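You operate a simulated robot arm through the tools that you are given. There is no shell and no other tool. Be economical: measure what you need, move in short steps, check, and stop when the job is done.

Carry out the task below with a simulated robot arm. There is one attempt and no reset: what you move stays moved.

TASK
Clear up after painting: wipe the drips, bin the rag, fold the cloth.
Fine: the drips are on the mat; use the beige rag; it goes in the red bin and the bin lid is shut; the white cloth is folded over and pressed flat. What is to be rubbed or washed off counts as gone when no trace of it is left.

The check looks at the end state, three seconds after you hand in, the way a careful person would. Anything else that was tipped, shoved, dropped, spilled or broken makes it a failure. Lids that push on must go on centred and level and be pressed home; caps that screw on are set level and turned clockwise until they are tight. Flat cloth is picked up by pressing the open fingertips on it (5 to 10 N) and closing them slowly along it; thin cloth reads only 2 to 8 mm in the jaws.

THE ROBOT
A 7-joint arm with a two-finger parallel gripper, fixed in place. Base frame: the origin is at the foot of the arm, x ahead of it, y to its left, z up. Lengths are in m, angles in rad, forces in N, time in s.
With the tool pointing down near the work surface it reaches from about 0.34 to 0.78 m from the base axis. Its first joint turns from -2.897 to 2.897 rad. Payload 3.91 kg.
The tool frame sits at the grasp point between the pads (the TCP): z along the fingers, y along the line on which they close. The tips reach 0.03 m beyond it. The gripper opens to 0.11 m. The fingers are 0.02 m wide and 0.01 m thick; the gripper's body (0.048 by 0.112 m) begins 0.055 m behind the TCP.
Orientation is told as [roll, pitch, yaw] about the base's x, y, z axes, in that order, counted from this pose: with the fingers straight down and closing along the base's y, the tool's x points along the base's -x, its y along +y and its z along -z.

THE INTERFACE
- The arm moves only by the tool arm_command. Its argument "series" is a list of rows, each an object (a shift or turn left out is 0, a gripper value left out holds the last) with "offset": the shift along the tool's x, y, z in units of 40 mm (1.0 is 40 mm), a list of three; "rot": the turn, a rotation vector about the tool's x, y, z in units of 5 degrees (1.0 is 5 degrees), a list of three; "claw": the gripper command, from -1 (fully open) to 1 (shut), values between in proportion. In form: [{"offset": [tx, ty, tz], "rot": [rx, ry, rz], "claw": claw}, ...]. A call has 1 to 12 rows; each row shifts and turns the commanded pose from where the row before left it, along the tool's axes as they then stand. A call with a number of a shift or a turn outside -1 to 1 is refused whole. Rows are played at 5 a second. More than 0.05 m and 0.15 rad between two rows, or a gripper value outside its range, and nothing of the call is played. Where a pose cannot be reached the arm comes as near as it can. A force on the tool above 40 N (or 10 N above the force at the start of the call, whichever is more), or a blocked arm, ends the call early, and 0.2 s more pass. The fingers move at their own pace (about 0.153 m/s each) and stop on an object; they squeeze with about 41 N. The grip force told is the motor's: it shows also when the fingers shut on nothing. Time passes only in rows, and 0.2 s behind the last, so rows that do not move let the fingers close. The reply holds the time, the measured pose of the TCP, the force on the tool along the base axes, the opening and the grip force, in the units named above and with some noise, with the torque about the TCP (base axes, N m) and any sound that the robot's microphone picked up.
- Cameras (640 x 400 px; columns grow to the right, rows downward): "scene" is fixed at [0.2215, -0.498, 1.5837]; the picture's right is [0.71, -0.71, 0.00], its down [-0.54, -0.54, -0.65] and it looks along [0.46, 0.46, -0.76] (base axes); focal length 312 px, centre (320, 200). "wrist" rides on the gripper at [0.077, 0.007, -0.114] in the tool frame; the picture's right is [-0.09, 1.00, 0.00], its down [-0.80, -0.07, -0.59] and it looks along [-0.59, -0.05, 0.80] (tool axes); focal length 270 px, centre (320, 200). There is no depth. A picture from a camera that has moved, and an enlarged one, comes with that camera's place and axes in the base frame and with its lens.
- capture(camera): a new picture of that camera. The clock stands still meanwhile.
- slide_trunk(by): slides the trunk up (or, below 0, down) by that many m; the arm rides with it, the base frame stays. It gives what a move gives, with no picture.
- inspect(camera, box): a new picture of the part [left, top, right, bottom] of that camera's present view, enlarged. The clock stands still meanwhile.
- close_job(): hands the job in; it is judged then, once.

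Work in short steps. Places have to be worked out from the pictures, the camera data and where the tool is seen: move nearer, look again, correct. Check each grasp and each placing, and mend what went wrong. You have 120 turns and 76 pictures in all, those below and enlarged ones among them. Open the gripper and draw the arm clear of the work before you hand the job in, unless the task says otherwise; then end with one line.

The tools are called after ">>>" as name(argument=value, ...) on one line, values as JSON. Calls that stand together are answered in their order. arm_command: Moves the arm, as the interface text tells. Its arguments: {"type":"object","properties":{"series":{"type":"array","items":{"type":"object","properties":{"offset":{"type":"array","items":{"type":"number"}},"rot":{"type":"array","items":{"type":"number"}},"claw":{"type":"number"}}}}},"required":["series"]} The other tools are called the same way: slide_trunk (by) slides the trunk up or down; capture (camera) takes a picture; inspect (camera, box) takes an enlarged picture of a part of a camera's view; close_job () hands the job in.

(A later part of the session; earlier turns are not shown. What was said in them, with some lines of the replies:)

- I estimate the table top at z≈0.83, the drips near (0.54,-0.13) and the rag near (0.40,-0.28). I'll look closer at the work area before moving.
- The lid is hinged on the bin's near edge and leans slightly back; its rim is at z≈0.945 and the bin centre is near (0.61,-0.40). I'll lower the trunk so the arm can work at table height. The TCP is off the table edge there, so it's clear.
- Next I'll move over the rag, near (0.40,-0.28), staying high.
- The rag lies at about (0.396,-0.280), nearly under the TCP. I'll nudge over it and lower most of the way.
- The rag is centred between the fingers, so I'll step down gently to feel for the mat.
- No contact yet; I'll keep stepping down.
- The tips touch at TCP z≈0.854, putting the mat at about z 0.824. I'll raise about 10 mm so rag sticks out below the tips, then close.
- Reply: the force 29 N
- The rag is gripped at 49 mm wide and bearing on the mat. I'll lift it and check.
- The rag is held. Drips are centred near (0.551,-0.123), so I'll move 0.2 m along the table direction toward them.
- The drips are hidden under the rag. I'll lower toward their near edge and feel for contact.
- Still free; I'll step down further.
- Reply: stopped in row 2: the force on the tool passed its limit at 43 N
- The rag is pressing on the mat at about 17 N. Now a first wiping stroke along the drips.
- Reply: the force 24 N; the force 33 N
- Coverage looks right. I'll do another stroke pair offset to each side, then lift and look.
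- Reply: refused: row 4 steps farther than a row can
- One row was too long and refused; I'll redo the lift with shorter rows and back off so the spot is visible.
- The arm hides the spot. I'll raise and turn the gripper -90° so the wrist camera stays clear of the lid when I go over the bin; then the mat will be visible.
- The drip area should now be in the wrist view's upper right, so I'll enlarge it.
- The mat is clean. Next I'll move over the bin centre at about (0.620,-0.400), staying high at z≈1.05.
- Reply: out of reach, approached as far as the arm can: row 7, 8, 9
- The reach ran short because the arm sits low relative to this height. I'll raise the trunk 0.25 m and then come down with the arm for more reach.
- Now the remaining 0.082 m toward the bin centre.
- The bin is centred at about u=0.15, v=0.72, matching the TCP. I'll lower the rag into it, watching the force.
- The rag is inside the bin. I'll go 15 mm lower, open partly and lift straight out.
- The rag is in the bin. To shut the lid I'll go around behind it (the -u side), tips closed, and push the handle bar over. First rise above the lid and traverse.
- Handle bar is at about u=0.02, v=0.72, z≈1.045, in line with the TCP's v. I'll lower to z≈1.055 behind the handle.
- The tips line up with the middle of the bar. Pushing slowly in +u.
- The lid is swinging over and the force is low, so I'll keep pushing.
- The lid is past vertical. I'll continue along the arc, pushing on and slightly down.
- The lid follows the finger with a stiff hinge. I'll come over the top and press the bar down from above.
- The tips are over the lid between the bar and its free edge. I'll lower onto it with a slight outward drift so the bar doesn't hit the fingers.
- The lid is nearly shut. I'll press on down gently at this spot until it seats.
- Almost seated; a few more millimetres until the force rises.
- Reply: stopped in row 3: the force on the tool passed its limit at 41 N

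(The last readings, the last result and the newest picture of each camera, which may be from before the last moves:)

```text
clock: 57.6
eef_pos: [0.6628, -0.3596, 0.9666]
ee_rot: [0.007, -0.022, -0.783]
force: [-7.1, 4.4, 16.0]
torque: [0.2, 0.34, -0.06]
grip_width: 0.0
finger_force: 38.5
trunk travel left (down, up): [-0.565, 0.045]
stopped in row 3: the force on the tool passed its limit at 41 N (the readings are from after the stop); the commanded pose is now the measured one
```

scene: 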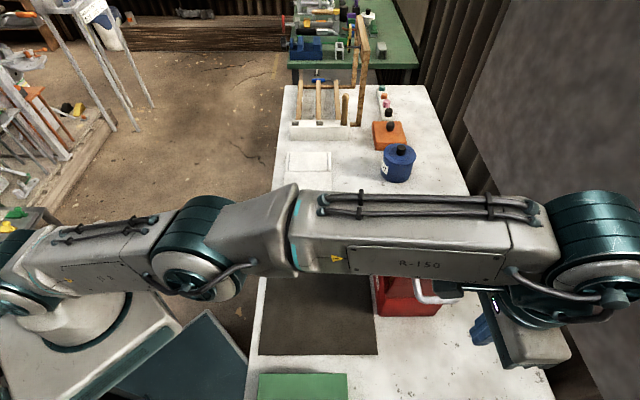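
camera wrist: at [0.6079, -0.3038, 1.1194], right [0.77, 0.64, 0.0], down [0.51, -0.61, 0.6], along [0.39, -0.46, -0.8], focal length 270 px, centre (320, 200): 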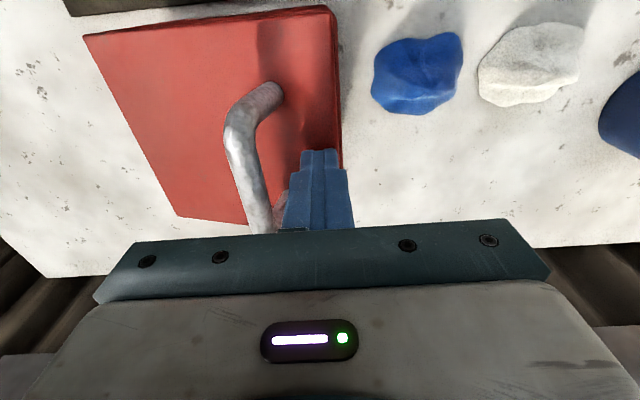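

The lid seated with firm resistance at z≈0.967. I'll lift off, check the bin, then go toward the white cloth.

>>> arm_command(series=[{"offset": [0, 0, -0.5]}, {"offset": [0, 0, -0.9]}, {"offset": [0, 0, -0.9]}, {"offset": [0, 0, -0.9]}, {"offset": [0.9, 0, 0]}, {"offset": [0.9, 0, 0]}, {"offset": [0.9, 0, 0]}, {"offset": [0.9, 0, 0]}, {"offset": [0.9, 0, 0]}, {"offset": [0.9, 0, 0]}, {"offset": [0.9, 0, 0]}, {}])

>>> arm_command(series=[{"rot": [0, 0, -1]}, {"rot": [0, 0, -1]}, {"rot": [0, 0, -1]}, {"rot": [0, 0, -1]}, {"rot": [0, 0, -1]}, {"rot": [0, 0, -1]}, {"rot": [0, 0, -1]}, {"rot": [0, 0, -1]}, {"rot": [0, 0, -1]}, {"rot": [0, 0, -1]}, {"rot": [0, 0, -1]}, {"rot": [0, 0, -1]}])

>>> arm_command(series=[{"rot": [0, 0, -1]}, {"rot": [0, 0, -1]}, {"rot": [0, 0, -1]}, {"rot": [0, 0, -1]}, {"rot": [0, 0, -1]}, {"rot": [0, 0, -1]}, {}])

>>> capture(camera="wrist")

>>> inspect(camera="scene", box=[350, 180, 510, 330])

```text
clock: 60.2
eef_pos: [0.4802, -0.1807, 1.0822]
ee_rot: [0.006, -0.014, -0.784]
force: [0.2, 0.1, 0.5]
torque: [-0.03, -0.04, 0.0]
grip_width: 0.0
finger_force: 38.3
trunk travel left (down, up): [-0.565, 0.045]
```

```text
clock: 62.8
eef_pos: [0.484, -0.1825, 1.0861]
ee_rot: [-0.011, -0.011, 0.264]
force: [0.6, 0.1, -0.5]
torque: [0.01, -0.07, 0.03]
grip_width: 0.0
finger_force: 37.8
trunk travel left (down, up): [-0.565, 0.045]
```

```text
clock: 64.4
eef_pos: [0.484, -0.1808, 1.0872]
ee_rot: [-0.016, -0.006, 0.788]
force: [-1.0, 0.5, 0.2]
torque: [-0.02, 0.0, 0.01]
grip_width: 0.0002
finger_force: 37.9
trunk travel left (down, up): [-0.565, 0.045]
```

```text
38 pictures are left
camera wrist: at [0.4228, -0.2309, 1.2003], right [-0.64, 0.76, -0.01], down [0.61, 0.52, 0.6], along [0.47, 0.38, -0.8], focal length 270 px, centre (320, 200)
```

wrist: 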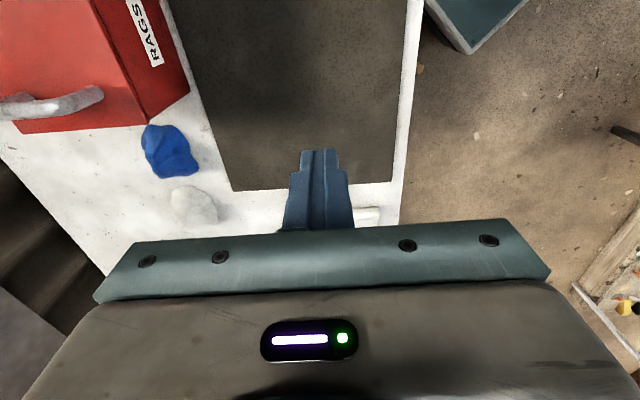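

```text
2.67 times, centred on (430, 255) of scene
camera zoom: at [0.2215, -0.498, 1.5837], right [0.71, -0.71, 0.0], down [-0.54, -0.54, -0.65], along [0.46, 0.46, -0.76], focal length 832 px, centre (27, 53)
```

zoom: 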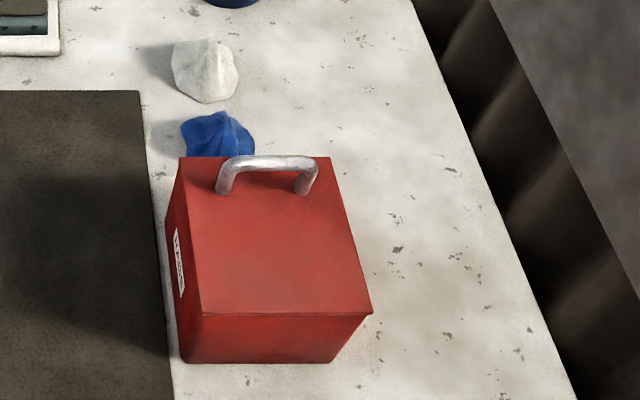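

Bin shut and clean. Next I'll move along +u to see the white cloth from above.

>>> arm_command(series=[{"offset": [-0.9, 0, 0]}, {"offset": [-0.9, 0, 0]}, {"offset": [-0.9, 0, 0]}, {"offset": [-0.9, 0, 0]}, {"offset": [-0.9, 0, 0]}, {"offset": [-0.9, 0, 0]}, {"offset": [-0.9, 0, 0]}, {}])

>>> capture(camera="wrist")

>>> capture(camera="scene")

```text
clock: 66.2
eef_pos: [0.6617, -0.0039, 1.0894]
ee_rot: [-0.015, -0.005, 0.789]
force: [-0.3, 0.3, 0.5]
torque: [0.05, 0.0, 0.0]
grip_width: 0.0003
finger_force: 37.5
trunk travel left (down, up): [-0.565, 0.045]
```

```text
36 pictures are left
camera wrist: at [0.6008, -0.0536, 1.203], right [-0.64, 0.77, -0.02], down [0.61, 0.52, 0.6], along [0.47, 0.38, -0.8], focal length 270 px, centre (320, 200)
```

wrist: 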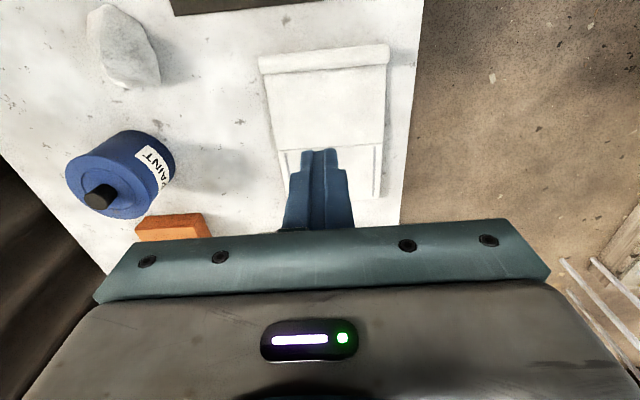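

```text
35 pictures are left
```

scene: 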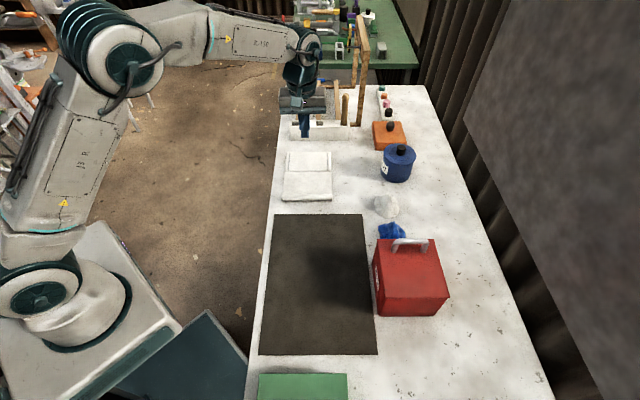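

Enlarging the cloth in both views.

>>> inspect(camera="wrist", box=[240, 30, 420, 220])

>>> inspect(camera="scene", box=[270, 140, 350, 210])

```text
2.11 times, centred on (330, 125) of wrist
camera zoom: at [0.6008, -0.0536, 1.203], right [-0.64, 0.77, -0.02], down [0.61, 0.52, 0.6], along [0.47, 0.38, -0.8], focal length 569 px, centre (299, 358)
```

zoom: 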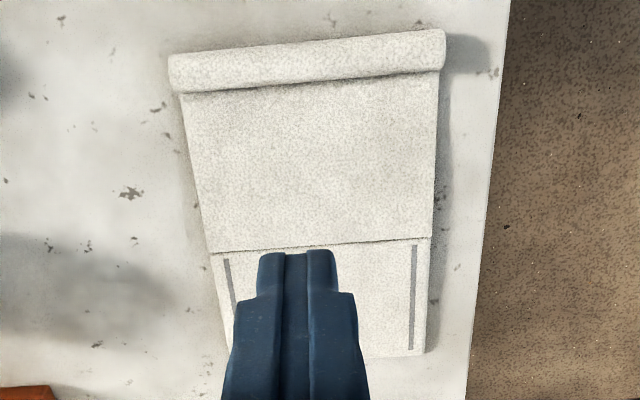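

```text
5.71 times, centred on (310, 175) of scene
camera zoom: at [0.2215, -0.498, 1.5837], right [0.71, -0.71, 0.0], down [-0.54, -0.54, -0.65], along [0.46, 0.46, -0.76], focal length 1783 px, centre (377, 343)
```

zoom: 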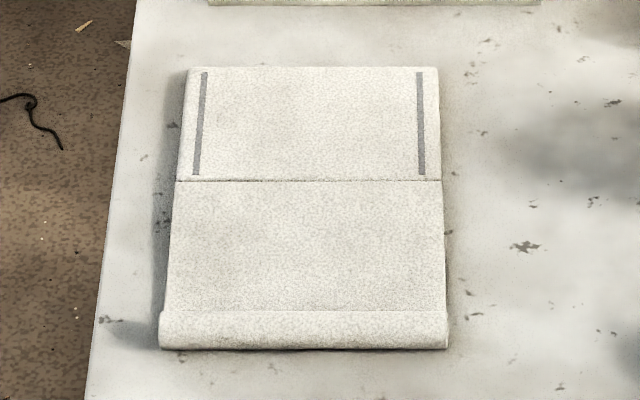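

The near half is a flap with a thick roll along its near edge (u≈0.45, v≈0.469), a crease at u≈0.575, and a far half with stripes. I'll turn so the fingers close along u and can take the roll.

>>> arm_command(series=[{"rot": [0, 0, 1], "claw": -0.2}, {"rot": [0, 0, 1]}, {"rot": [0, 0, 1]}, {"rot": [0, 0, 1]}, {"rot": [0, 0, 1]}, {"rot": [0, 0, 1]}, {"rot": [0, 0, 1]}, {"rot": [0, 0, 1]}, {"rot": [0, 0, 1]}, {"rot": [0, 0, 1]}, {"rot": [0, 0, 1]}, {"rot": [0, 0, 1]}])

>>> arm_command(series=[{"rot": [0, 0, 1]}, {"rot": [0, 0, 1]}, {"rot": [0, 0, 1]}, {"rot": [0, 0, 1]}, {"rot": [0, 0, 1]}, {"rot": [0, 0, 1]}, {"offset": [0, -0.35, 0.7]}, {"offset": [0, 0, 0.8]}, {"offset": [0, 0, 0.8]}, {"offset": [0, 0, 0.8]}, {}])

>>> capture(camera="wrist")

>>> inspect(camera="scene", box=[250, 120, 370, 220])

```text
clock: 68.8
eef_pos: [0.6617, -0.0032, 1.0887]
ee_rot: [-0.001, -0.016, -0.262]
force: [0.9, 0.6, 0.7]
torque: [-0.01, -0.01, -0.02]
grip_width: 0.0661
finger_force: 0.0
trunk travel left (down, up): [-0.565, 0.045]
```

```text
clock: 71.2
eef_pos: [0.6538, -0.0128, 0.9627]
ee_rot: [0.007, -0.017, -0.783]
force: [-0.8, 0.7, -0.4]
torque: [-0.01, -0.02, 0.02]
grip_width: 0.0661
finger_force: 0.0
trunk travel left (down, up): [-0.565, 0.045]
```

```text
32 pictures are left
camera wrist: at [0.603, 0.047, 1.0761], right [0.77, 0.64, 0.01], down [0.51, -0.61, 0.61], along [0.39, -0.46, -0.8], focal length 270 px, centre (320, 200)
```

wrist: 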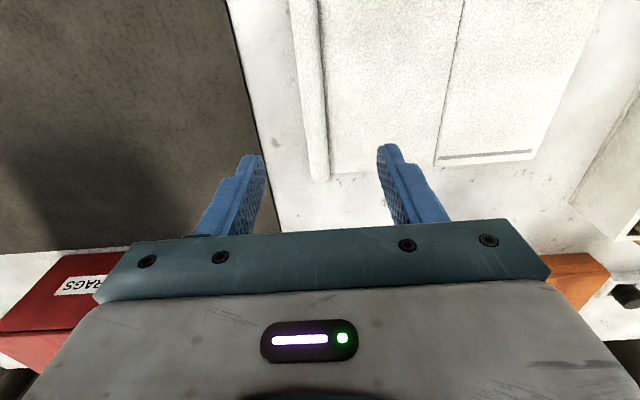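

```text
4.00 times, centred on (310, 170) of scene
camera zoom: at [0.2215, -0.498, 1.5837], right [0.71, -0.71, 0.0], down [-0.54, -0.54, -0.65], along [0.46, 0.46, -0.76], focal length 1248 px, centre (360, 320)
```

zoom: 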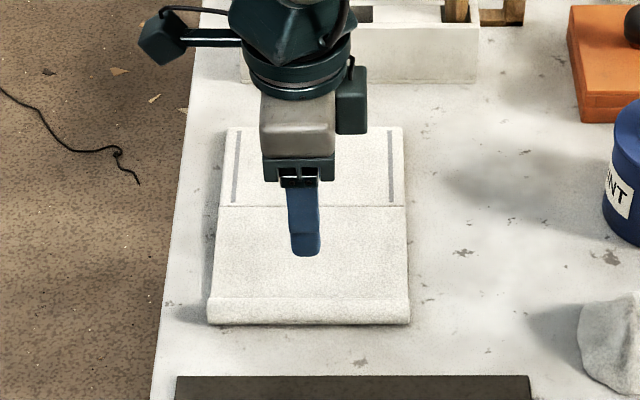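

The roll sits at u≈0.446. I'll shift 7 mm and descend with fingers straddling it.

>>> arm_command(series=[{"offset": [0, -0.17, 0.5]}, {"offset": [0, 0, 0.6]}, {"offset": [0, 0, 0.6]}, {"offset": [0, 0, 0.5]}, {}])

>>> capture(camera="wrist")

```text
clock: 72.4
eef_pos: [0.6508, -0.0191, 0.8783]
ee_rot: [0.005, -0.017, -0.783]
force: [0.0, 0.0, 0.6]
torque: [0.01, 0.0, 0.01]
grip_width: 0.0661
finger_force: 0.0
trunk travel left (down, up): [-0.565, 0.045]
```

```text
30 pictures are left
camera wrist: at [0.5984, 0.0416, 0.9907], right [0.77, 0.64, 0.01], down [0.51, -0.61, 0.61], along [0.39, -0.46, -0.79], focal length 270 px, centre (320, 200)
```

wrist: 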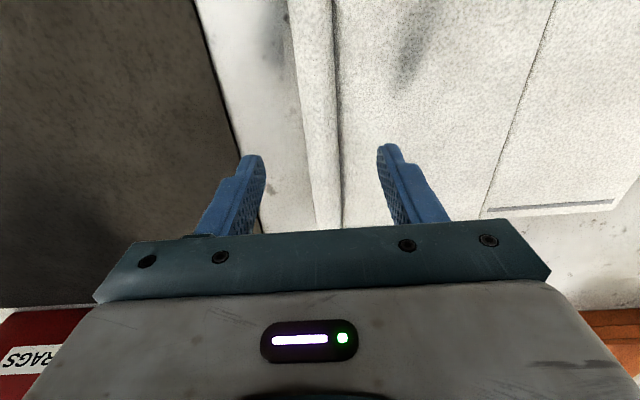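

The roll is centred between the tips. Lowering in small steps to light contact.

>>> arm_command(series=[{"offset": [0, 0, 0.12]}, {"offset": [0, 0, 0.12]}, {"offset": [0, 0, 0.1]}, {}])

>>> arm_command(series=[{"offset": [0, 0, 0.07]}, {}])

```text
clock: 73.4
eef_pos: [0.6506, -0.0192, 0.8639]
ee_rot: [0.007, -0.017, -0.782]
force: [0.3, 0.2, 0.8]
torque: [0.03, -0.03, 0.02]
grip_width: 0.0663
finger_force: 0.0
trunk travel left (down, up): [-0.565, 0.045]
```

```text
clock: 74.0
eef_pos: [0.6519, -0.0202, 0.8611]
ee_rot: [0.004, -0.016, -0.783]
force: [0.0, -0.6, 0.2]
torque: [0.0, 0.01, -0.04]
grip_width: 0.0659
finger_force: 0.2
trunk travel left (down, up): [-0.565, 0.045]
```

Still no contact; a little further.

>>> arm_command(series=[{"offset": [0, 0, 0.06]}, {}])

>>> arm_command(series=[{"offset": [0, 0, 0.05]}, {}])

>>> arm_command(series=[{"offset": [0, 0, 0.03]}, {}])

```text
clock: 74.6
eef_pos: [0.6511, -0.0186, 0.8591]
ee_rot: [0.003, -0.016, -0.781]
force: [-0.1, -0.7, 1.6]
torque: [0.04, -0.04, -0.03]
grip_width: 0.0659
finger_force: 0.0
trunk travel left (down, up): [-0.565, 0.045]
```

```text
clock: 75.2
eef_pos: [0.6502, -0.0193, 0.8567]
ee_rot: [0.007, -0.015, -0.783]
force: [-0.1, 0.1, -0.2]
torque: [-0.01, 0.03, 0.04]
grip_width: 0.066
finger_force: 0.0
trunk travel left (down, up): [-0.565, 0.045]
```

```text
clock: 75.8
eef_pos: [0.6517, -0.0195, 0.8557]
ee_rot: [0.007, -0.017, -0.784]
force: [0.0, -0.3, 6.0]
torque: [0.19, -0.16, 0.0]
grip_width: 0.0655
finger_force: 0.1
trunk travel left (down, up): [-0.565, 0.045]
```

Contact at 6 N, on the finger over the cloth. Closing slowly.

>>> arm_command(series=[{"claw": 0.0}, {"claw": 0.15}, {"claw": 0.3}, {"claw": 0.4}, {"claw": 0.5}, {"claw": 0.6}, {"claw": 0.7}, {"claw": 0.8}, {"claw": 0.9}, {"claw": 1}, {"claw": 1}])

>>> capture(camera="wrist")

```text
clock: 78.2
eef_pos: [0.65, -0.0174, 0.8556]
ee_rot: [0.007, -0.016, -0.783]
force: [0.5, 0.1, 4.7]
torque: [-0.08, 0.09, -0.34]
grip_width: 0.0191
finger_force: 41.2
trunk travel left (down, up): [-0.565, 0.045]
```

```text
29 pictures are left
camera wrist: at [0.5988, 0.0408, 0.9674], right [0.77, 0.64, 0.01], down [0.51, -0.61, 0.61], along [0.4, -0.46, -0.8], focal length 270 px, centre (320, 200)
```

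wrist: 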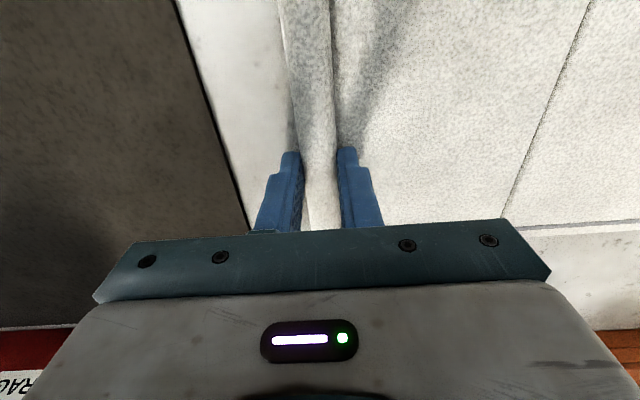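

The roll is gripped (19 mm). I'll lift it along the start of an arc about the crease, tilting the fingers outward a little, then check how it behaves.

>>> arm_command(series=[{"offset": [0, 0.02, -0.42], "rot": [-0.5, 0, 0]}, {"offset": [0, 0.05, -0.42], "rot": [-0.5, 0, 0]}, {"offset": [0, 0.16, -0.38], "rot": [-0.5, 0, 0]}, {"offset": [0, 0.2, -0.37], "rot": [-0.5, 0, 0]}, {}])

>>> inspect(camera="scene", box=[250, 100, 370, 220])

>>> capture(camera="wrist")

```text
clock: 79.4
eef_pos: [0.66, -0.0088, 0.92]
ee_rot: [0.183, -0.016, -0.784]
force: [0.7, -0.6, -0.6]
torque: [-0.17, -0.01, -0.47]
grip_width: 0.0185
finger_force: 41.6
trunk travel left (down, up): [-0.565, 0.045]
```

```text
3.33 times, centred on (310, 160) of scene
camera zoom: at [0.2215, -0.498, 1.5837], right [0.71, -0.71, 0.0], down [-0.54, -0.54, -0.65], along [0.46, 0.46, -0.76], focal length 1040 px, centre (353, 333)
```

zoom: 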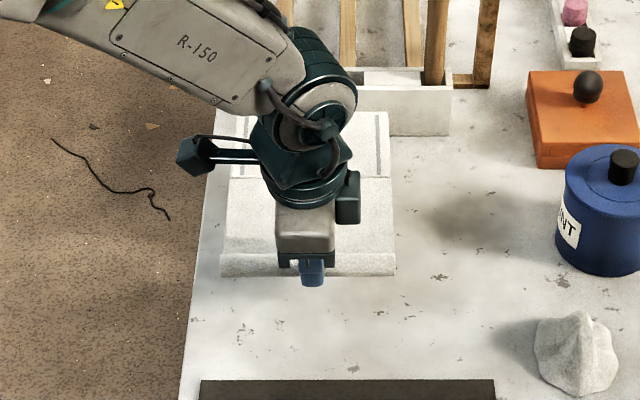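

```text
27 pictures are left
camera wrist: at [0.5948, 0.037, 1.0314], right [0.75, 0.63, 0.18], down [0.44, -0.68, 0.58], along [0.49, -0.36, -0.79], focal length 270 px, centre (320, 200)
```

wrist: 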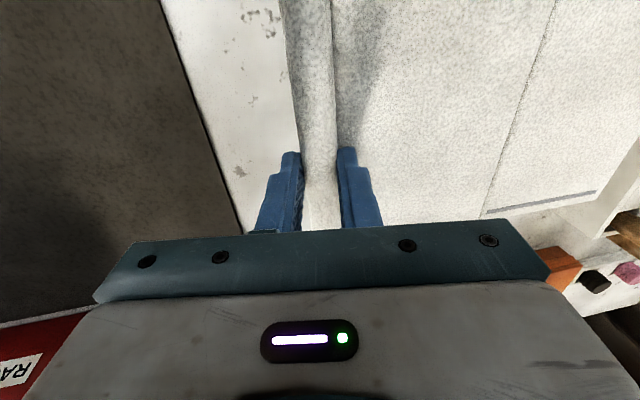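

The flap is lifting cleanly with little force; I'll continue the arc toward vertical.

>>> arm_command(series=[{"offset": [0, 0.29, -0.29], "rot": [-0.5, 0, 0]}, {"offset": [0, 0.29, -0.29], "rot": [-0.5, 0, 0]}, {"offset": [0, 0.37, -0.16], "rot": [-0.5, 0, 0]}, {"offset": [0, 0.37, -0.16], "rot": [-0.5, 0, 0]}, {}])

>>> inspect(camera="scene", box=[250, 100, 370, 220])

```text
clock: 80.6
eef_pos: [0.6901, 0.0213, 0.9704]
ee_rot: [0.356, -0.016, -0.785]
force: [0.5, 0.5, -1.4]
torque: [-0.15, 0.09, -0.02]
grip_width: 0.0197
finger_force: 41.0
trunk travel left (down, up): [-0.565, 0.045]
```

```text
3.33 times, centred on (310, 160) of scene
camera zoom: at [0.2215, -0.498, 1.5837], right [0.71, -0.71, 0.0], down [-0.54, -0.54, -0.65], along [0.46, 0.46, -0.76], focal length 1040 px, centre (353, 333)
```

zoom: 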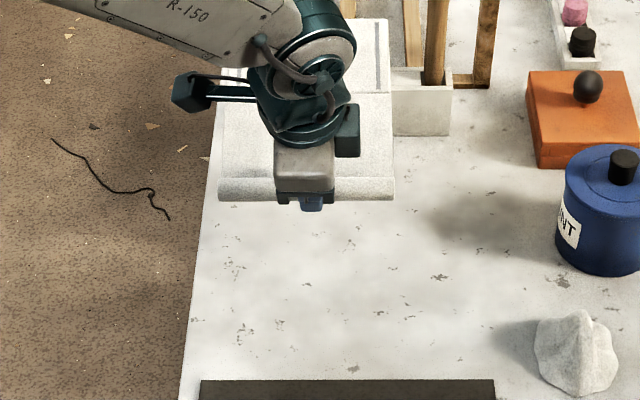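

The whole cloth has come up stiffly rather than hinging at the crease. I'll look before going on.

>>> capture(camera="wrist")

>>> capture(camera="scene")

```text
25 pictures are left
camera wrist: at [0.611, 0.0539, 1.0766], right [0.72, 0.6, 0.35], down [0.37, -0.75, 0.55], along [0.59, -0.26, -0.76], focal length 270 px, centre (320, 200)
```

wrist: 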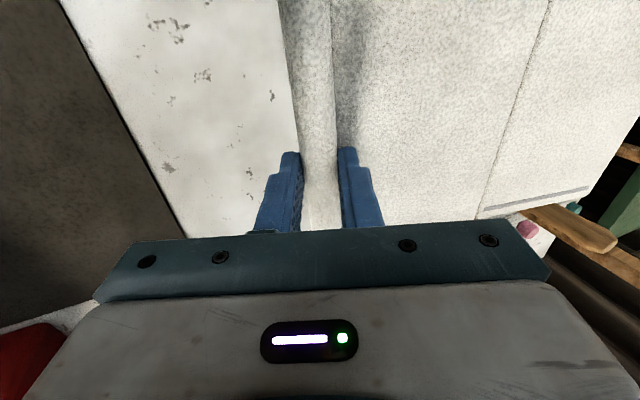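

```text
24 pictures are left
```

scene: 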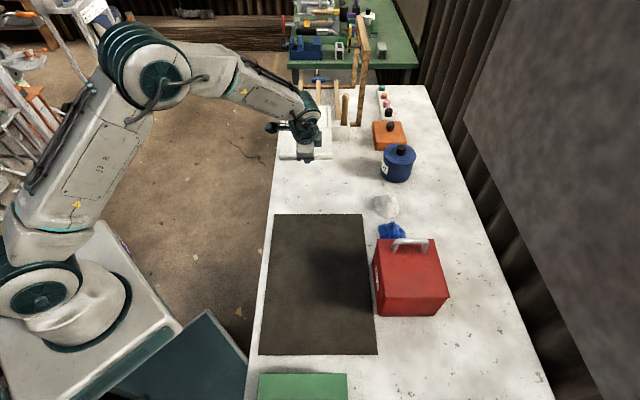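

The pinch holds the flap rigid, so tilting outward raised the whole cloth. The flap needs the opposite rotation, lip up and far end down, so the table holds the far half. I'll bring the cloth back level and about 35 mm nearer, then set it down.

>>> arm_command(series=[{"offset": [0, -0.325, 0.07], "rot": [0.5, 0, 0]}, {"offset": [0, -0.32, 0.08], "rot": [0.5, 0, 0]}, {"offset": [0, -0.32, 0.1], "rot": [0.5, 0, 0]}, {"offset": [0, -0.315, 0.11], "rot": [0.5, 0, 0]}, {"offset": [0, -0.31, 0.12], "rot": [0.5, 0, 0]}, {"offset": [0, -0.305, 0.135], "rot": [0.5, 0, 0]}, {"offset": [0, -0.3, 0.15], "rot": [0.5, 0, 0]}, {"offset": [0, -0.29, 0.16], "rot": [0.5, 0, 0]}, {}])

>>> inspect(camera="scene", box=[250, 100, 370, 220])

```text
clock: 82.6
eef_pos: [0.6266, -0.043, 0.9106]
ee_rot: [0.007, -0.017, -0.784]
force: [0.4, 0.2, -0.6]
torque: [-0.13, 0.09, 0.01]
grip_width: 0.0193
finger_force: 41.6
trunk travel left (down, up): [-0.565, 0.045]
```

```text
3.33 times, centred on (310, 160) of scene
camera zoom: at [0.2215, -0.498, 1.5837], right [0.71, -0.71, 0.0], down [-0.54, -0.54, -0.65], along [0.46, 0.46, -0.76], focal length 1040 px, centre (353, 333)
```

zoom: 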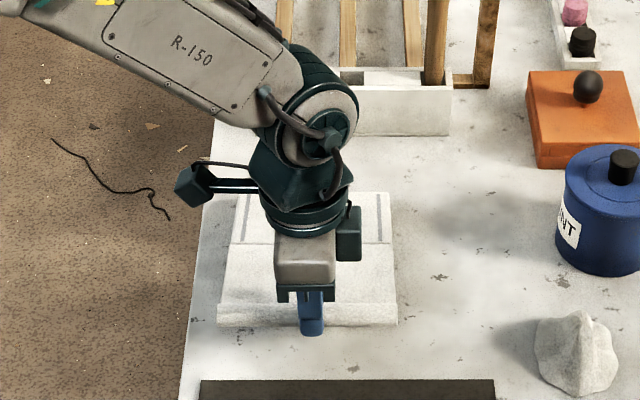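

Level again at u≈0.413. Lowering the cloth flat onto the table.

>>> arm_command(series=[{"offset": [0, 0, 0.4]}, {"offset": [0, 0, 0.4]}, {"offset": [0, 0, 0.3]}, {"offset": [0, 0, 0.15]}, {}])

>>> arm_command(series=[{"offset": [0, 0, 0.08]}, {}])

```text
clock: 83.8
eef_pos: [0.6279, -0.0444, 0.8625]
ee_rot: [0.007, -0.015, -0.785]
force: [1.6, -1.8, 2.0]
torque: [0.17, -0.25, -0.27]
grip_width: 0.0193
finger_force: 40.9
trunk travel left (down, up): [-0.565, 0.045]
```

```text
clock: 84.4
eef_pos: [0.6279, -0.043, 0.8591]
ee_rot: [0.006, -0.016, -0.782]
force: [-1.1, -0.4, 3.9]
torque: [0.39, -0.26, -0.15]
grip_width: 0.0192
finger_force: 40.9
trunk travel left (down, up): [-0.565, 0.045]
```

It is touching down. Now I rotate about the crease with the fingers tilting back toward -u, 20° first.

>>> arm_command(series=[{"offset": [0, 0.08, -0.28], "rot": [1, 0, 0]}, {"offset": [0, 0.08, -0.28], "rot": [1, 0, 0]}, {"offset": [0, 0.08, -0.28], "rot": [1, 0, 0]}, {"offset": [0, 0.08, -0.28], "rot": [1, 0, 0]}, {}])

>>> inspect(camera="scene", box=[250, 100, 370, 220])

>>> capture(camera="wrist")

```text
clock: 85.6
eef_pos: [0.6402, -0.0315, 0.9007]
ee_rot: [-0.344, -0.015, -0.785]
force: [0.9, -0.3, 0.6]
torque: [0.01, -0.08, -0.36]
grip_width: 0.0188
finger_force: 41.2
trunk travel left (down, up): [-0.565, 0.045]
```

```text
3.33 times, centred on (310, 160) of scene
camera zoom: at [0.2215, -0.498, 1.5837], right [0.71, -0.71, 0.0], down [-0.54, -0.54, -0.65], along [0.46, 0.46, -0.76], focal length 1040 px, centre (353, 333)
```

zoom: 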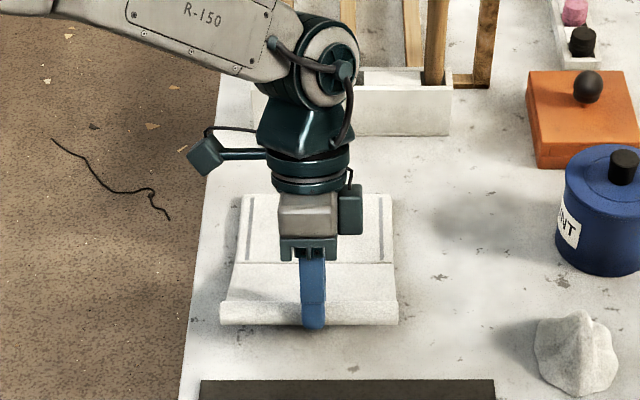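

```text
21 pictures are left
camera wrist: at [0.6165, 0.056, 1.0041], right [0.73, 0.6, -0.33], down [0.66, -0.46, 0.6], along [0.2, -0.65, -0.73], focal length 270 px, centre (320, 200)
```

wrist: 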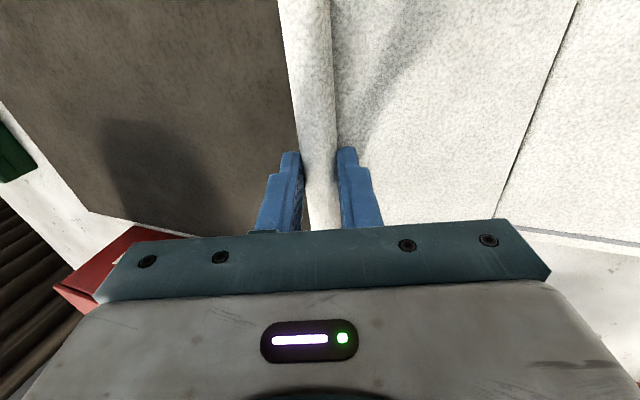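

It hinges now: the far half stays down and the flap rises. Continuing the same arc to about 50°.

>>> arm_command(series=[{"offset": [0, 0.08, -0.28], "rot": [1, 0, 0]}, {"offset": [0, 0.08, -0.28], "rot": [1, 0, 0]}, {"offset": [0, 0.08, -0.28], "rot": [1, 0, 0]}, {"offset": [0, 0.08, -0.28], "rot": [1, 0, 0]}, {"offset": [0, 0.08, -0.28], "rot": [1, 0, 0]}, {"offset": [0, 0.08, -0.28], "rot": [1, 0, 0]}, {}])

>>> arm_command(series=[{"offset": [0, 0.08, -0.28], "rot": [1, 0, 0]}, {"offset": [0, 0.08, -0.28], "rot": [1, 0, 0]}, {"offset": [0, 0.08, -0.28], "rot": [1, 0, 0]}, {}])

>>> capture(camera="scene")

```text
clock: 87.2
eef_pos: [0.6733, 0.0065, 0.948]
ee_rot: [-0.867, -0.016, -0.784]
force: [-1.6, 1.1, 1.5]
torque: [0.24, 0.27, 0.12]
grip_width: 0.0189
finger_force: 40.8
trunk travel left (down, up): [-0.565, 0.045]
```

```text
clock: 88.2
eef_pos: [0.6728, 0.0052, 0.9469]
ee_rot: [-0.864, -0.018, -0.781]
force: [-1.5, 0.7, 2.7]
torque: [0.4, 0.31, 0.17]
grip_width: 0.0191
finger_force: 40.5
out of reach, approached as far as the arm can: row 1, 2, 3
trunk travel left (down, up): [-0.565, 0.045]
```

```text
20 pictures are left
```

scene: 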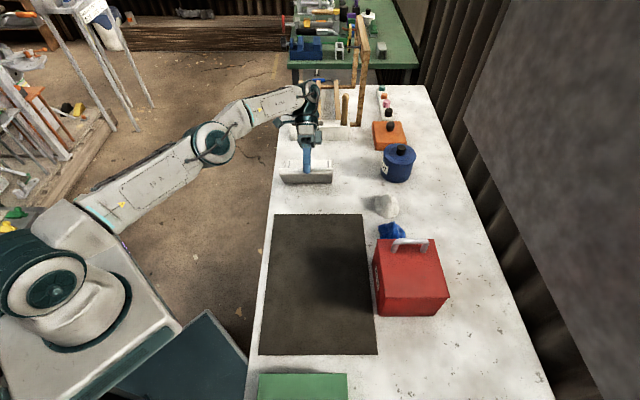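

The flap stands at about 50° and the arm is at its reach limit. I'll drag the cloth 60 mm nearer, still on its own patch of table, to gain more rotation.

>>> arm_command(series=[{"offset": [0, -0.241, 0.287]}, {"offset": [0, -0.241, 0.287]}, {"offset": [0, -0.241, 0.287]}, {"offset": [0, -0.241, 0.287]}, {}])

>>> arm_command(series=[{"offset": [0, 0.08, -0.28], "rot": [1, 0, 0]}, {"offset": [0, 0.08, -0.28], "rot": [1, 0, 0]}, {"offset": [0, 0.08, -0.28], "rot": [1, 0, 0]}, {}])

>>> inspect(camera="scene", box=[250, 100, 370, 220])

```text
clock: 89.4
eef_pos: [0.631, -0.036, 0.9461]
ee_rot: [-0.864, -0.016, -0.781]
force: [-1.2, 1.0, 0.3]
torque: [0.22, 0.11, 0.16]
grip_width: 0.019
finger_force: 40.5
trunk travel left (down, up): [-0.565, 0.045]
```

```text
clock: 90.4
eef_pos: [0.6363, -0.0287, 0.9493]
ee_rot: [-1.088, 0.005, -0.8]
force: [4.0, -3.1, 11.5]
torque: [-0.7, -1.03, -0.13]
grip_width: 0.0193
finger_force: 41.1
out of reach, approached as far as the arm can: row 3
trunk travel left (down, up): [-0.565, 0.045]
```

```text
3.33 times, centred on (310, 160) of scene
camera zoom: at [0.2215, -0.498, 1.5837], right [0.71, -0.71, 0.0], down [-0.54, -0.54, -0.65], along [0.46, 0.46, -0.76], focal length 1040 px, centre (353, 333)
```

zoom: 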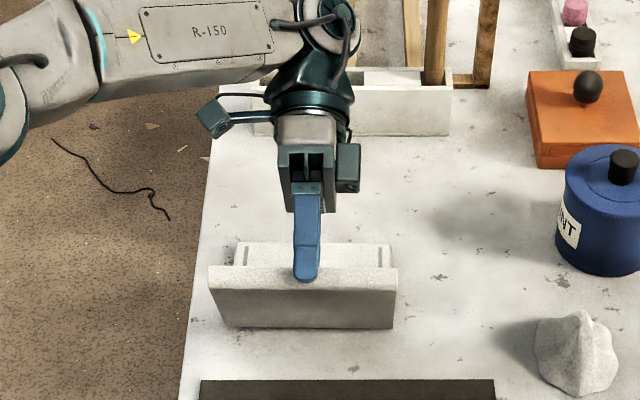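

The flap is at about 62°. I'll drag 40 mm nearer for withdrawal room, then open slightly to see whether the flap stays.

>>> arm_command(series=[{"offset": [0, -0.18, 0.27]}, {"offset": [0, -0.17, 0.29]}, {"offset": [0, -0.17, 0.29]}, {}, {"claw": 0.55}, {"claw": 0.4}, {}])

>>> inspect(camera="scene", box=[250, 130, 370, 230])

```text
clock: 92.0
eef_pos: [0.6108, -0.056, 0.9529]
ee_rot: [-1.126, -0.018, -0.782]
force: [-0.7, -0.9, -0.4]
torque: [-0.03, 0.02, 0.0]
grip_width: 0.033
finger_force: 0.1
trunk travel left (down, up): [-0.565, 0.045]
```

```text
4.00 times, centred on (310, 180) of scene
camera zoom: at [0.2215, -0.498, 1.5837], right [0.71, -0.71, 0.0], down [-0.54, -0.54, -0.65], along [0.46, 0.46, -0.76], focal length 1248 px, centre (360, 280)
```

zoom: 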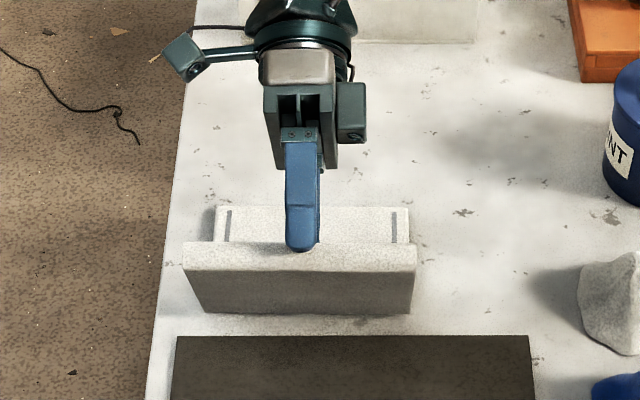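

The flap holds its angle by itself. I'll withdraw along the fingers, rise, and level the gripper.

>>> arm_command(series=[{"offset": [0, 0, -0.4]}, {"offset": [0, 0, -0.4]}, {"offset": [0, 0, -0.4]}, {"offset": [0, -0.8, -0.3]}, {"offset": [0, -0.8, -0.3]}, {"offset": [0, -0.8, -0.3]}, {"offset": [0, -0.8, -0.3]}, {}])

>>> arm_command(series=[{"rot": [-1, 0, 0]}, {"rot": [-1, 0, 0]}, {"rot": [-1, 0, 0]}, {"rot": [-1, 0, 0]}, {"rot": [-1, 0, 0]}, {"rot": [-1, 0, 0]}, {"rot": [-1, 0, 0]}, {"rot": [-1, 0, 0]}, {"rot": [-1, 0, 0]}, {"rot": [-1, 0, 0]}, {"rot": [-1, 0, 0]}, {"rot": [-1, 0, 0]}])

>>> inspect(camera="scene", box=[250, 130, 370, 230])

```text
clock: 93.8
eef_pos: [0.6332, -0.0263, 1.0526]
ee_rot: [-1.125, -0.019, -0.778]
force: [0.6, 0.0, 0.0]
torque: [-0.03, 0.02, 0.01]
grip_width: 0.0328
finger_force: 0.1
out of reach, approached as far as the arm can: row 6, 7
trunk travel left (down, up): [-0.565, 0.045]
```

```text
clock: 96.4
eef_pos: [0.6323, -0.0293, 1.0539]
ee_rot: [-0.077, -0.017, -0.783]
force: [-0.6, 0.1, 0.9]
torque: [-0.01, -0.02, 0.03]
grip_width: 0.0332
finger_force: 0.1
trunk travel left (down, up): [-0.565, 0.045]
```

```text
4.00 times, centred on (310, 180) of scene
camera zoom: at [0.2215, -0.498, 1.5837], right [0.71, -0.71, 0.0], down [-0.54, -0.54, -0.65], along [0.46, 0.46, -0.76], focal length 1248 px, centre (360, 280)
```

zoom: 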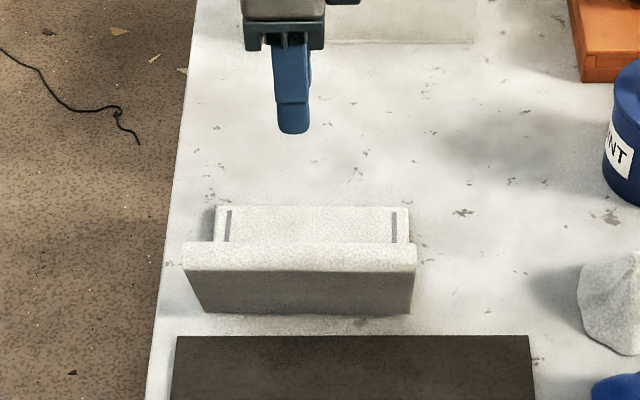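

The flap stands up on its own. I'll straighten the tool, go behind it (u≈0.30) with fingers shut, and lower.

>>> arm_command(series=[{"rot": [-0.9, 0, 0], "claw": 1}, {"offset": [0, -0.8, 0]}, {"offset": [0, -0.8, 0]}, {"offset": [0, -0.8, 0]}, {"offset": [0, -0.8, 0]}, {"offset": [0, 0, 0.75]}, {"offset": [0, 0, 0.75]}, {"offset": [0, 0, 0.75]}, {"offset": [0, 0, 0.75]}, {}])

>>> capture(camera="wrist")

```text
clock: 98.6
eef_pos: [0.5419, -0.1215, 0.9339]
ee_rot: [0.0, -0.016, -0.783]
force: [0.2, -1.1, -1.1]
torque: [0.0, -0.02, -0.03]
grip_width: 0.0
finger_force: 37.5
trunk travel left (down, up): [-0.565, 0.045]
```

```text
16 pictures are left
camera wrist: at [0.4907, -0.0608, 1.046], right [0.76, 0.64, 0.0], down [0.51, -0.61, 0.61], along [0.39, -0.46, -0.79], focal length 270 px, centre (320, 200)
```

wrist: 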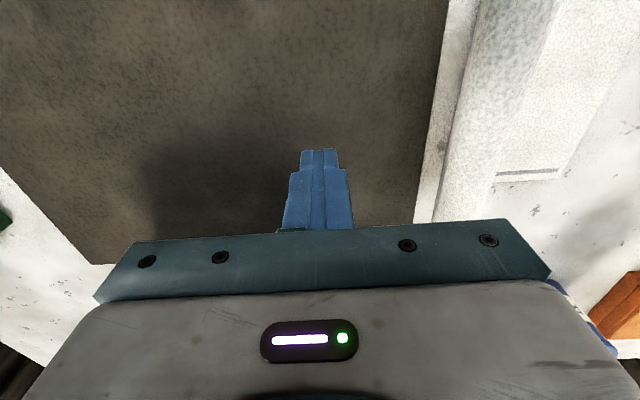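

Now I'll push the flap over in +u slowly.

>>> arm_command(series=[{"offset": [0, 0.5, 0]}, {"offset": [0, 0.5, 0]}, {"offset": [0, 0.4, 0]}, {"offset": [0, 0.4, 0]}, {"offset": [0, 0.4, 0]}, {"offset": [0, 0.4, 0]}, {"offset": [0, 0.4, 0]}, {"offset": [0, 0.4, 0]}, {"offset": [0, 0.4, 0]}, {}])

>>> inspect(camera="scene", box=[250, 130, 370, 230])

```text
clock: 100.8
eef_pos: [0.6533, -0.0127, 0.9352]
ee_rot: [-0.002, -0.016, -0.782]
force: [0.4, -0.8, -0.7]
torque: [0.0, 0.03, -0.03]
grip_width: 0.0
finger_force: 38.1
trunk travel left (down, up): [-0.565, 0.045]
```

```text
4.00 times, centred on (310, 180) of scene
camera zoom: at [0.2215, -0.498, 1.5837], right [0.71, -0.71, 0.0], down [-0.54, -0.54, -0.65], along [0.46, 0.46, -0.76], focal length 1248 px, centre (360, 280)
```

zoom: 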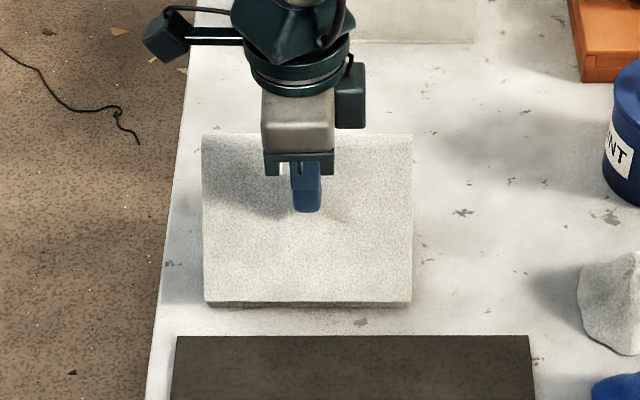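

The flap is past vertical. I'll push on while lowering slightly.

>>> arm_command(series=[{"offset": [0, 0.25, 0.1]}, {"offset": [0, 0.25, 0.1]}, {"offset": [0, 0.25, 0.1]}, {"offset": [0, 0.25, 0.1]}, {}, {"offset": [0, -0.15, 0]}, {"offset": [0, 0, -0.6]}, {"offset": [0, 0, -0.6]}, {"offset": [0, 0.5, 0]}, {"offset": [0, 0.5, 0]}, {}])

>>> inspect(camera="scene", box=[250, 130, 370, 230])

```text
clock: 103.2
eef_pos: [0.7036, 0.04, 0.9657]
ee_rot: [-0.001, -0.016, -0.781]
force: [-0.4, -0.1, -0.7]
torque: [-0.01, -0.02, 0.03]
grip_width: 0.0002
finger_force: 37.9
trunk travel left (down, up): [-0.565, 0.045]
```

```text
4.00 times, centred on (310, 180) of scene
camera zoom: at [0.2215, -0.498, 1.5837], right [0.71, -0.71, 0.0], down [-0.54, -0.54, -0.65], along [0.46, 0.46, -0.76], focal length 1248 px, centre (360, 280)
```

zoom: 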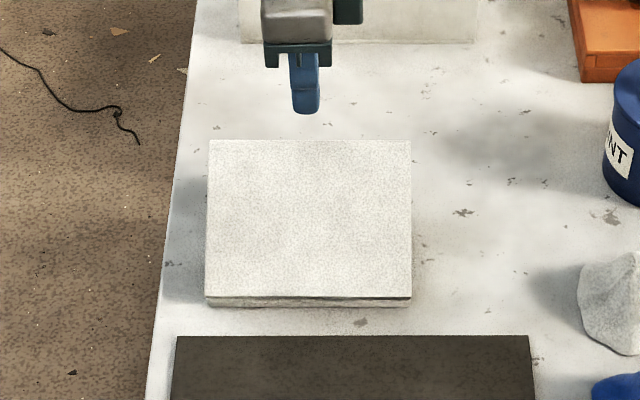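

Mostly folded. I'll press it down near the lip end, stepping to contact.

>>> arm_command(series=[{"offset": [0, 0, 0.5]}, {"offset": [0, 0, 0.5]}, {"offset": [0, 0, 0.4]}, {"offset": [0, 0, 0.2]}, {"offset": [0, 0, 0.1]}, {}])

>>> arm_command(series=[{"offset": [0, 0, 0.1]}, {"offset": [0, 0, 0.1]}, {}])

```text
clock: 104.6
eef_pos: [0.7056, 0.0384, 0.8975]
ee_rot: [0.001, -0.018, -0.782]
force: [0.6, 1.0, 1.1]
torque: [-0.03, -0.04, 0.01]
grip_width: 0.0
finger_force: 37.9
trunk travel left (down, up): [-0.565, 0.045]
```

```text
clock: 105.4
eef_pos: [0.7042, 0.0392, 0.8885]
ee_rot: [-0.002, -0.016, -0.783]
force: [-0.2, 0.6, 0.1]
torque: [-0.04, 0.02, -0.01]
grip_width: 0.0002
finger_force: 37.6
trunk travel left (down, up): [-0.565, 0.045]
```

Still light; I'll continue down.

>>> arm_command(series=[{"offset": [0, 0, 0.1]}, {"offset": [0, 0, 0.1]}, {"offset": [0, 0, 0.1]}, {}])

>>> arm_command(series=[{"offset": [0, 0, 0.07]}, {"offset": [0, 0, 0.07]}, {}])

>>> inspect(camera="scene", box=[250, 130, 370, 230])

```text
clock: 106.4
eef_pos: [0.7044, 0.0401, 0.8754]
ee_rot: [0.0, -0.018, -0.783]
force: [-0.2, 0.6, 0.2]
torque: [0.0, 0.0, 0.01]
grip_width: 0.0002
finger_force: 38.0
trunk travel left (down, up): [-0.565, 0.045]
```

```text
clock: 107.2
eef_pos: [0.7051, 0.0386, 0.8717]
ee_rot: [0.0, -0.017, -0.78]
force: [-0.4, 0.8, 0.4]
torque: [0.02, 0.02, 0.02]
grip_width: 0.0002
finger_force: 37.4
trunk travel left (down, up): [-0.565, 0.045]
```

```text
4.00 times, centred on (310, 180) of scene
camera zoom: at [0.2215, -0.498, 1.5837], right [0.71, -0.71, 0.0], down [-0.54, -0.54, -0.65], along [0.46, 0.46, -0.76], focal length 1248 px, centre (360, 280)
```

zoom: 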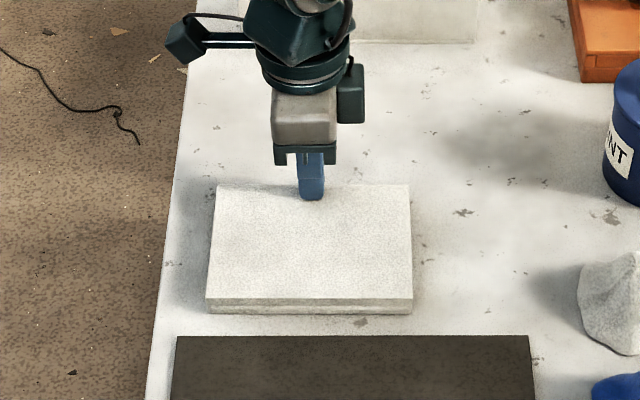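

The flap is nearly flat. Pressing on until the force builds.

>>> arm_command(series=[{"offset": [0, 0, 0.07]}, {"offset": [0, 0, 0.05]}, {}])

>>> arm_command(series=[{"offset": [0, 0, 0.05]}, {"offset": [0, 0, 0.05]}, {}])

```text
clock: 108.0
eef_pos: [0.7036, 0.0394, 0.8694]
ee_rot: [0.007, -0.021, -0.783]
force: [2.1, 0.6, 31.7]
torque: [0.26, 0.14, 0.01]
grip_width: 0.0002
finger_force: 37.9
trunk travel left (down, up): [-0.565, 0.045]
```

```text
clock: 108.5
eef_pos: [0.7059, 0.0387, 0.8712]
ee_rot: [0.011, -0.025, -0.782]
force: [-3.5, 1.7, 16.8]
torque: [0.26, 0.13, 0.09]
grip_width: 0.0
finger_force: 38.0
trunk travel left (down, up): [-0.565, 0.045]
stopped in row 2: the force on the tool passed its limit at 43 N (the readings are from after the stop); the commanded pose is now the measured one
```

It bottomed out firmly at about 40 N. I'll lift off and see whether it stays flat.

>>> arm_command(series=[{"offset": [0, 0, -0.5]}, {"offset": [0, 0, -0.8]}, {"offset": [0, -0.8, -0.3]}, {"offset": [0, -0.8, 0]}, {"offset": [0, -0.8, 0]}, {"offset": [0, -0.8, 0]}, {"offset": [0, -0.8, 0]}, {"offset": [0, -0.8, 0]}, {}, {}])

>>> inspect(camera="scene", box=[250, 130, 370, 230])

>>> capture(camera="wrist")

```text
clock: 110.7
eef_pos: [0.5689, -0.0969, 0.9288]
ee_rot: [0.005, -0.022, -0.781]
force: [0.3, 0.4, 0.1]
torque: [-0.01, 0.02, 0.03]
grip_width: 0.0001
finger_force: 37.6
trunk travel left (down, up): [-0.565, 0.045]
```

```text
4.00 times, centred on (310, 180) of scene
camera zoom: at [0.2215, -0.498, 1.5837], right [0.71, -0.71, 0.0], down [-0.54, -0.54, -0.65], along [0.46, 0.46, -0.76], focal length 1248 px, centre (360, 280)
```

zoom: 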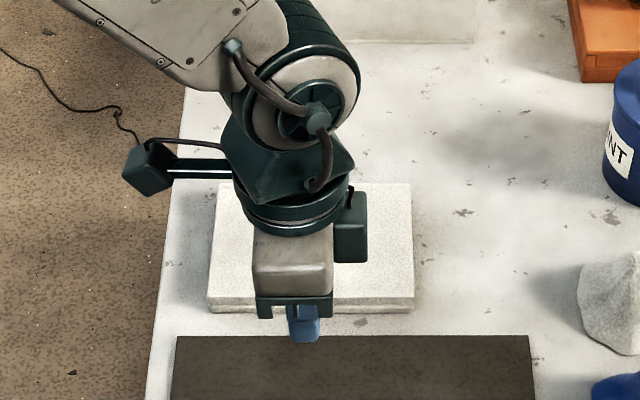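

```text
11 pictures are left
camera wrist: at [0.5176, -0.0374, 1.0412], right [0.76, 0.64, 0.01], down [0.51, -0.61, 0.61], along [0.4, -0.46, -0.79], focal length 270 px, centre (320, 200)
```

wrist: 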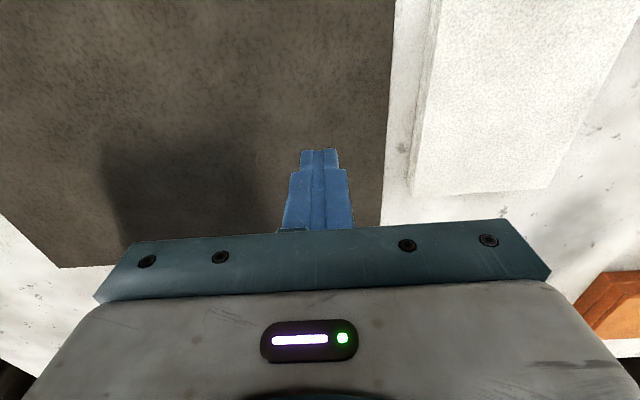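

It looks flat. I'll open the gripper, raise and back away, then check the whole scene.

>>> arm_command(series=[{"offset": [0, 0, -0.9]}, {"offset": [0, 0, -0.9]}, {"offset": [0, 0, -0.9], "claw": -1}, {"offset": [0, 0, -0.9]}, {"offset": [0, -0.9, 0]}, {"offset": [0, -0.9, 0]}, {"offset": [0, -0.9, 0]}, {"offset": [0.9, 0, 0]}, {"offset": [0.9, 0, 0]}, {"offset": [0.9, 0, 0]}, {}])

>>> capture(camera="scene")

>>> inspect(camera="scene", box=[270, 140, 350, 230])

```text
clock: 113.1
eef_pos: [0.4177, -0.0952, 1.0723]
ee_rot: [0.005, -0.021, -0.783]
force: [0.1, 0.3, -0.1]
torque: [-0.01, 0.02, -0.02]
grip_width: 0.1101
finger_force: 0.0
trunk travel left (down, up): [-0.565, 0.045]
```

```text
10 pictures are left
```

scene: 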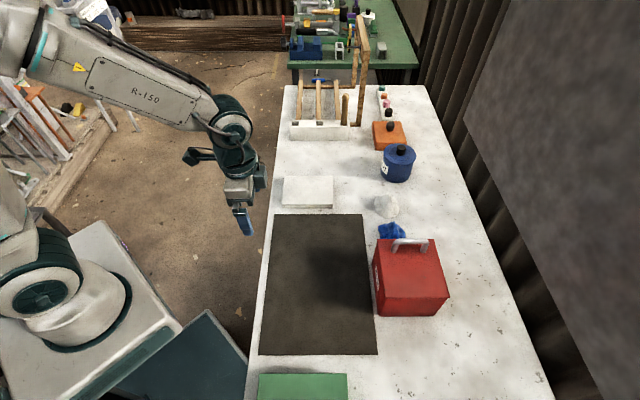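

```text
4.44 times, centred on (310, 185) of scene
camera zoom: at [0.2215, -0.498, 1.5837], right [0.71, -0.71, 0.0], down [-0.54, -0.54, -0.65], along [0.46, 0.46, -0.76], focal length 1387 px, centre (364, 267)
```

zoom: 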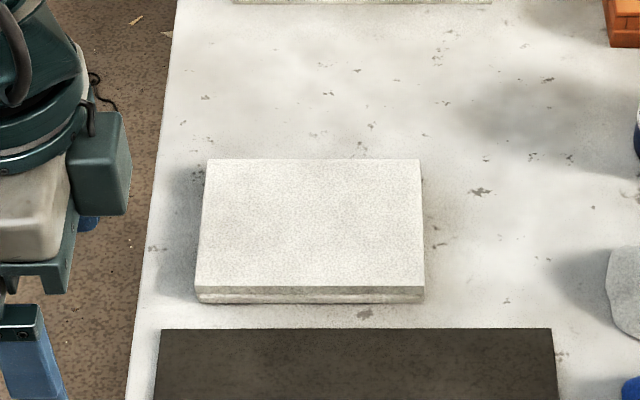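

The cloth is folded flat and the geometry matches a level flap. Last look at the mat and bin.

>>> inspect(camera="scene", box=[255, 205, 385, 300])

>>> inspect(camera="scene", box=[360, 190, 480, 330])

```text
4.21 times, centred on (320, 252) of scene
camera zoom: at [0.2215, -0.498, 1.5837], right [0.71, -0.71, 0.0], down [-0.54, -0.54, -0.65], along [0.46, 0.46, -0.76], focal length 1314 px, centre (320, -21)
```

zoom: 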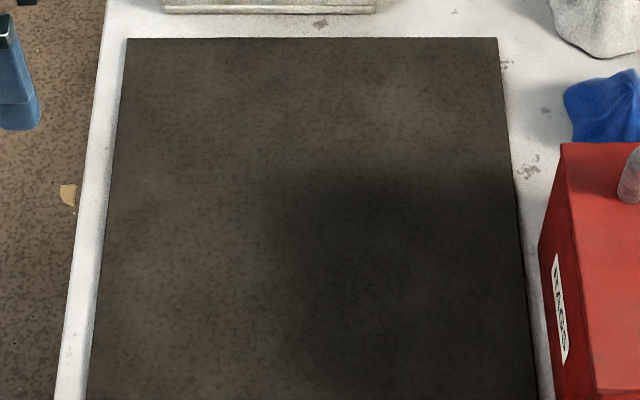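

```text
2.86 times, centred on (420, 260) of scene
camera zoom: at [0.2215, -0.498, 1.5837], right [0.71, -0.71, 0.0], down [-0.54, -0.54, -0.65], along [0.46, 0.46, -0.76], focal length 892 px, centre (34, 29)
```

zoom: 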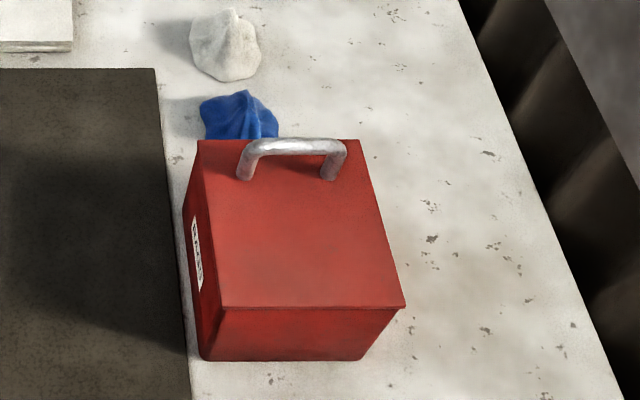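

The mat is clean, the bin is shut, the cloth is folded flat and the arm is clear with the gripper open. Handing in.

>>> close_job()

```text
The job is handed in.
```

I wiped the drips off the mat, put the beige rag in the red bin and shut the lid, and folded the white cloth and pressed it flat; the folded cloth now sits about 0.14 m nearer the mat than where it started.
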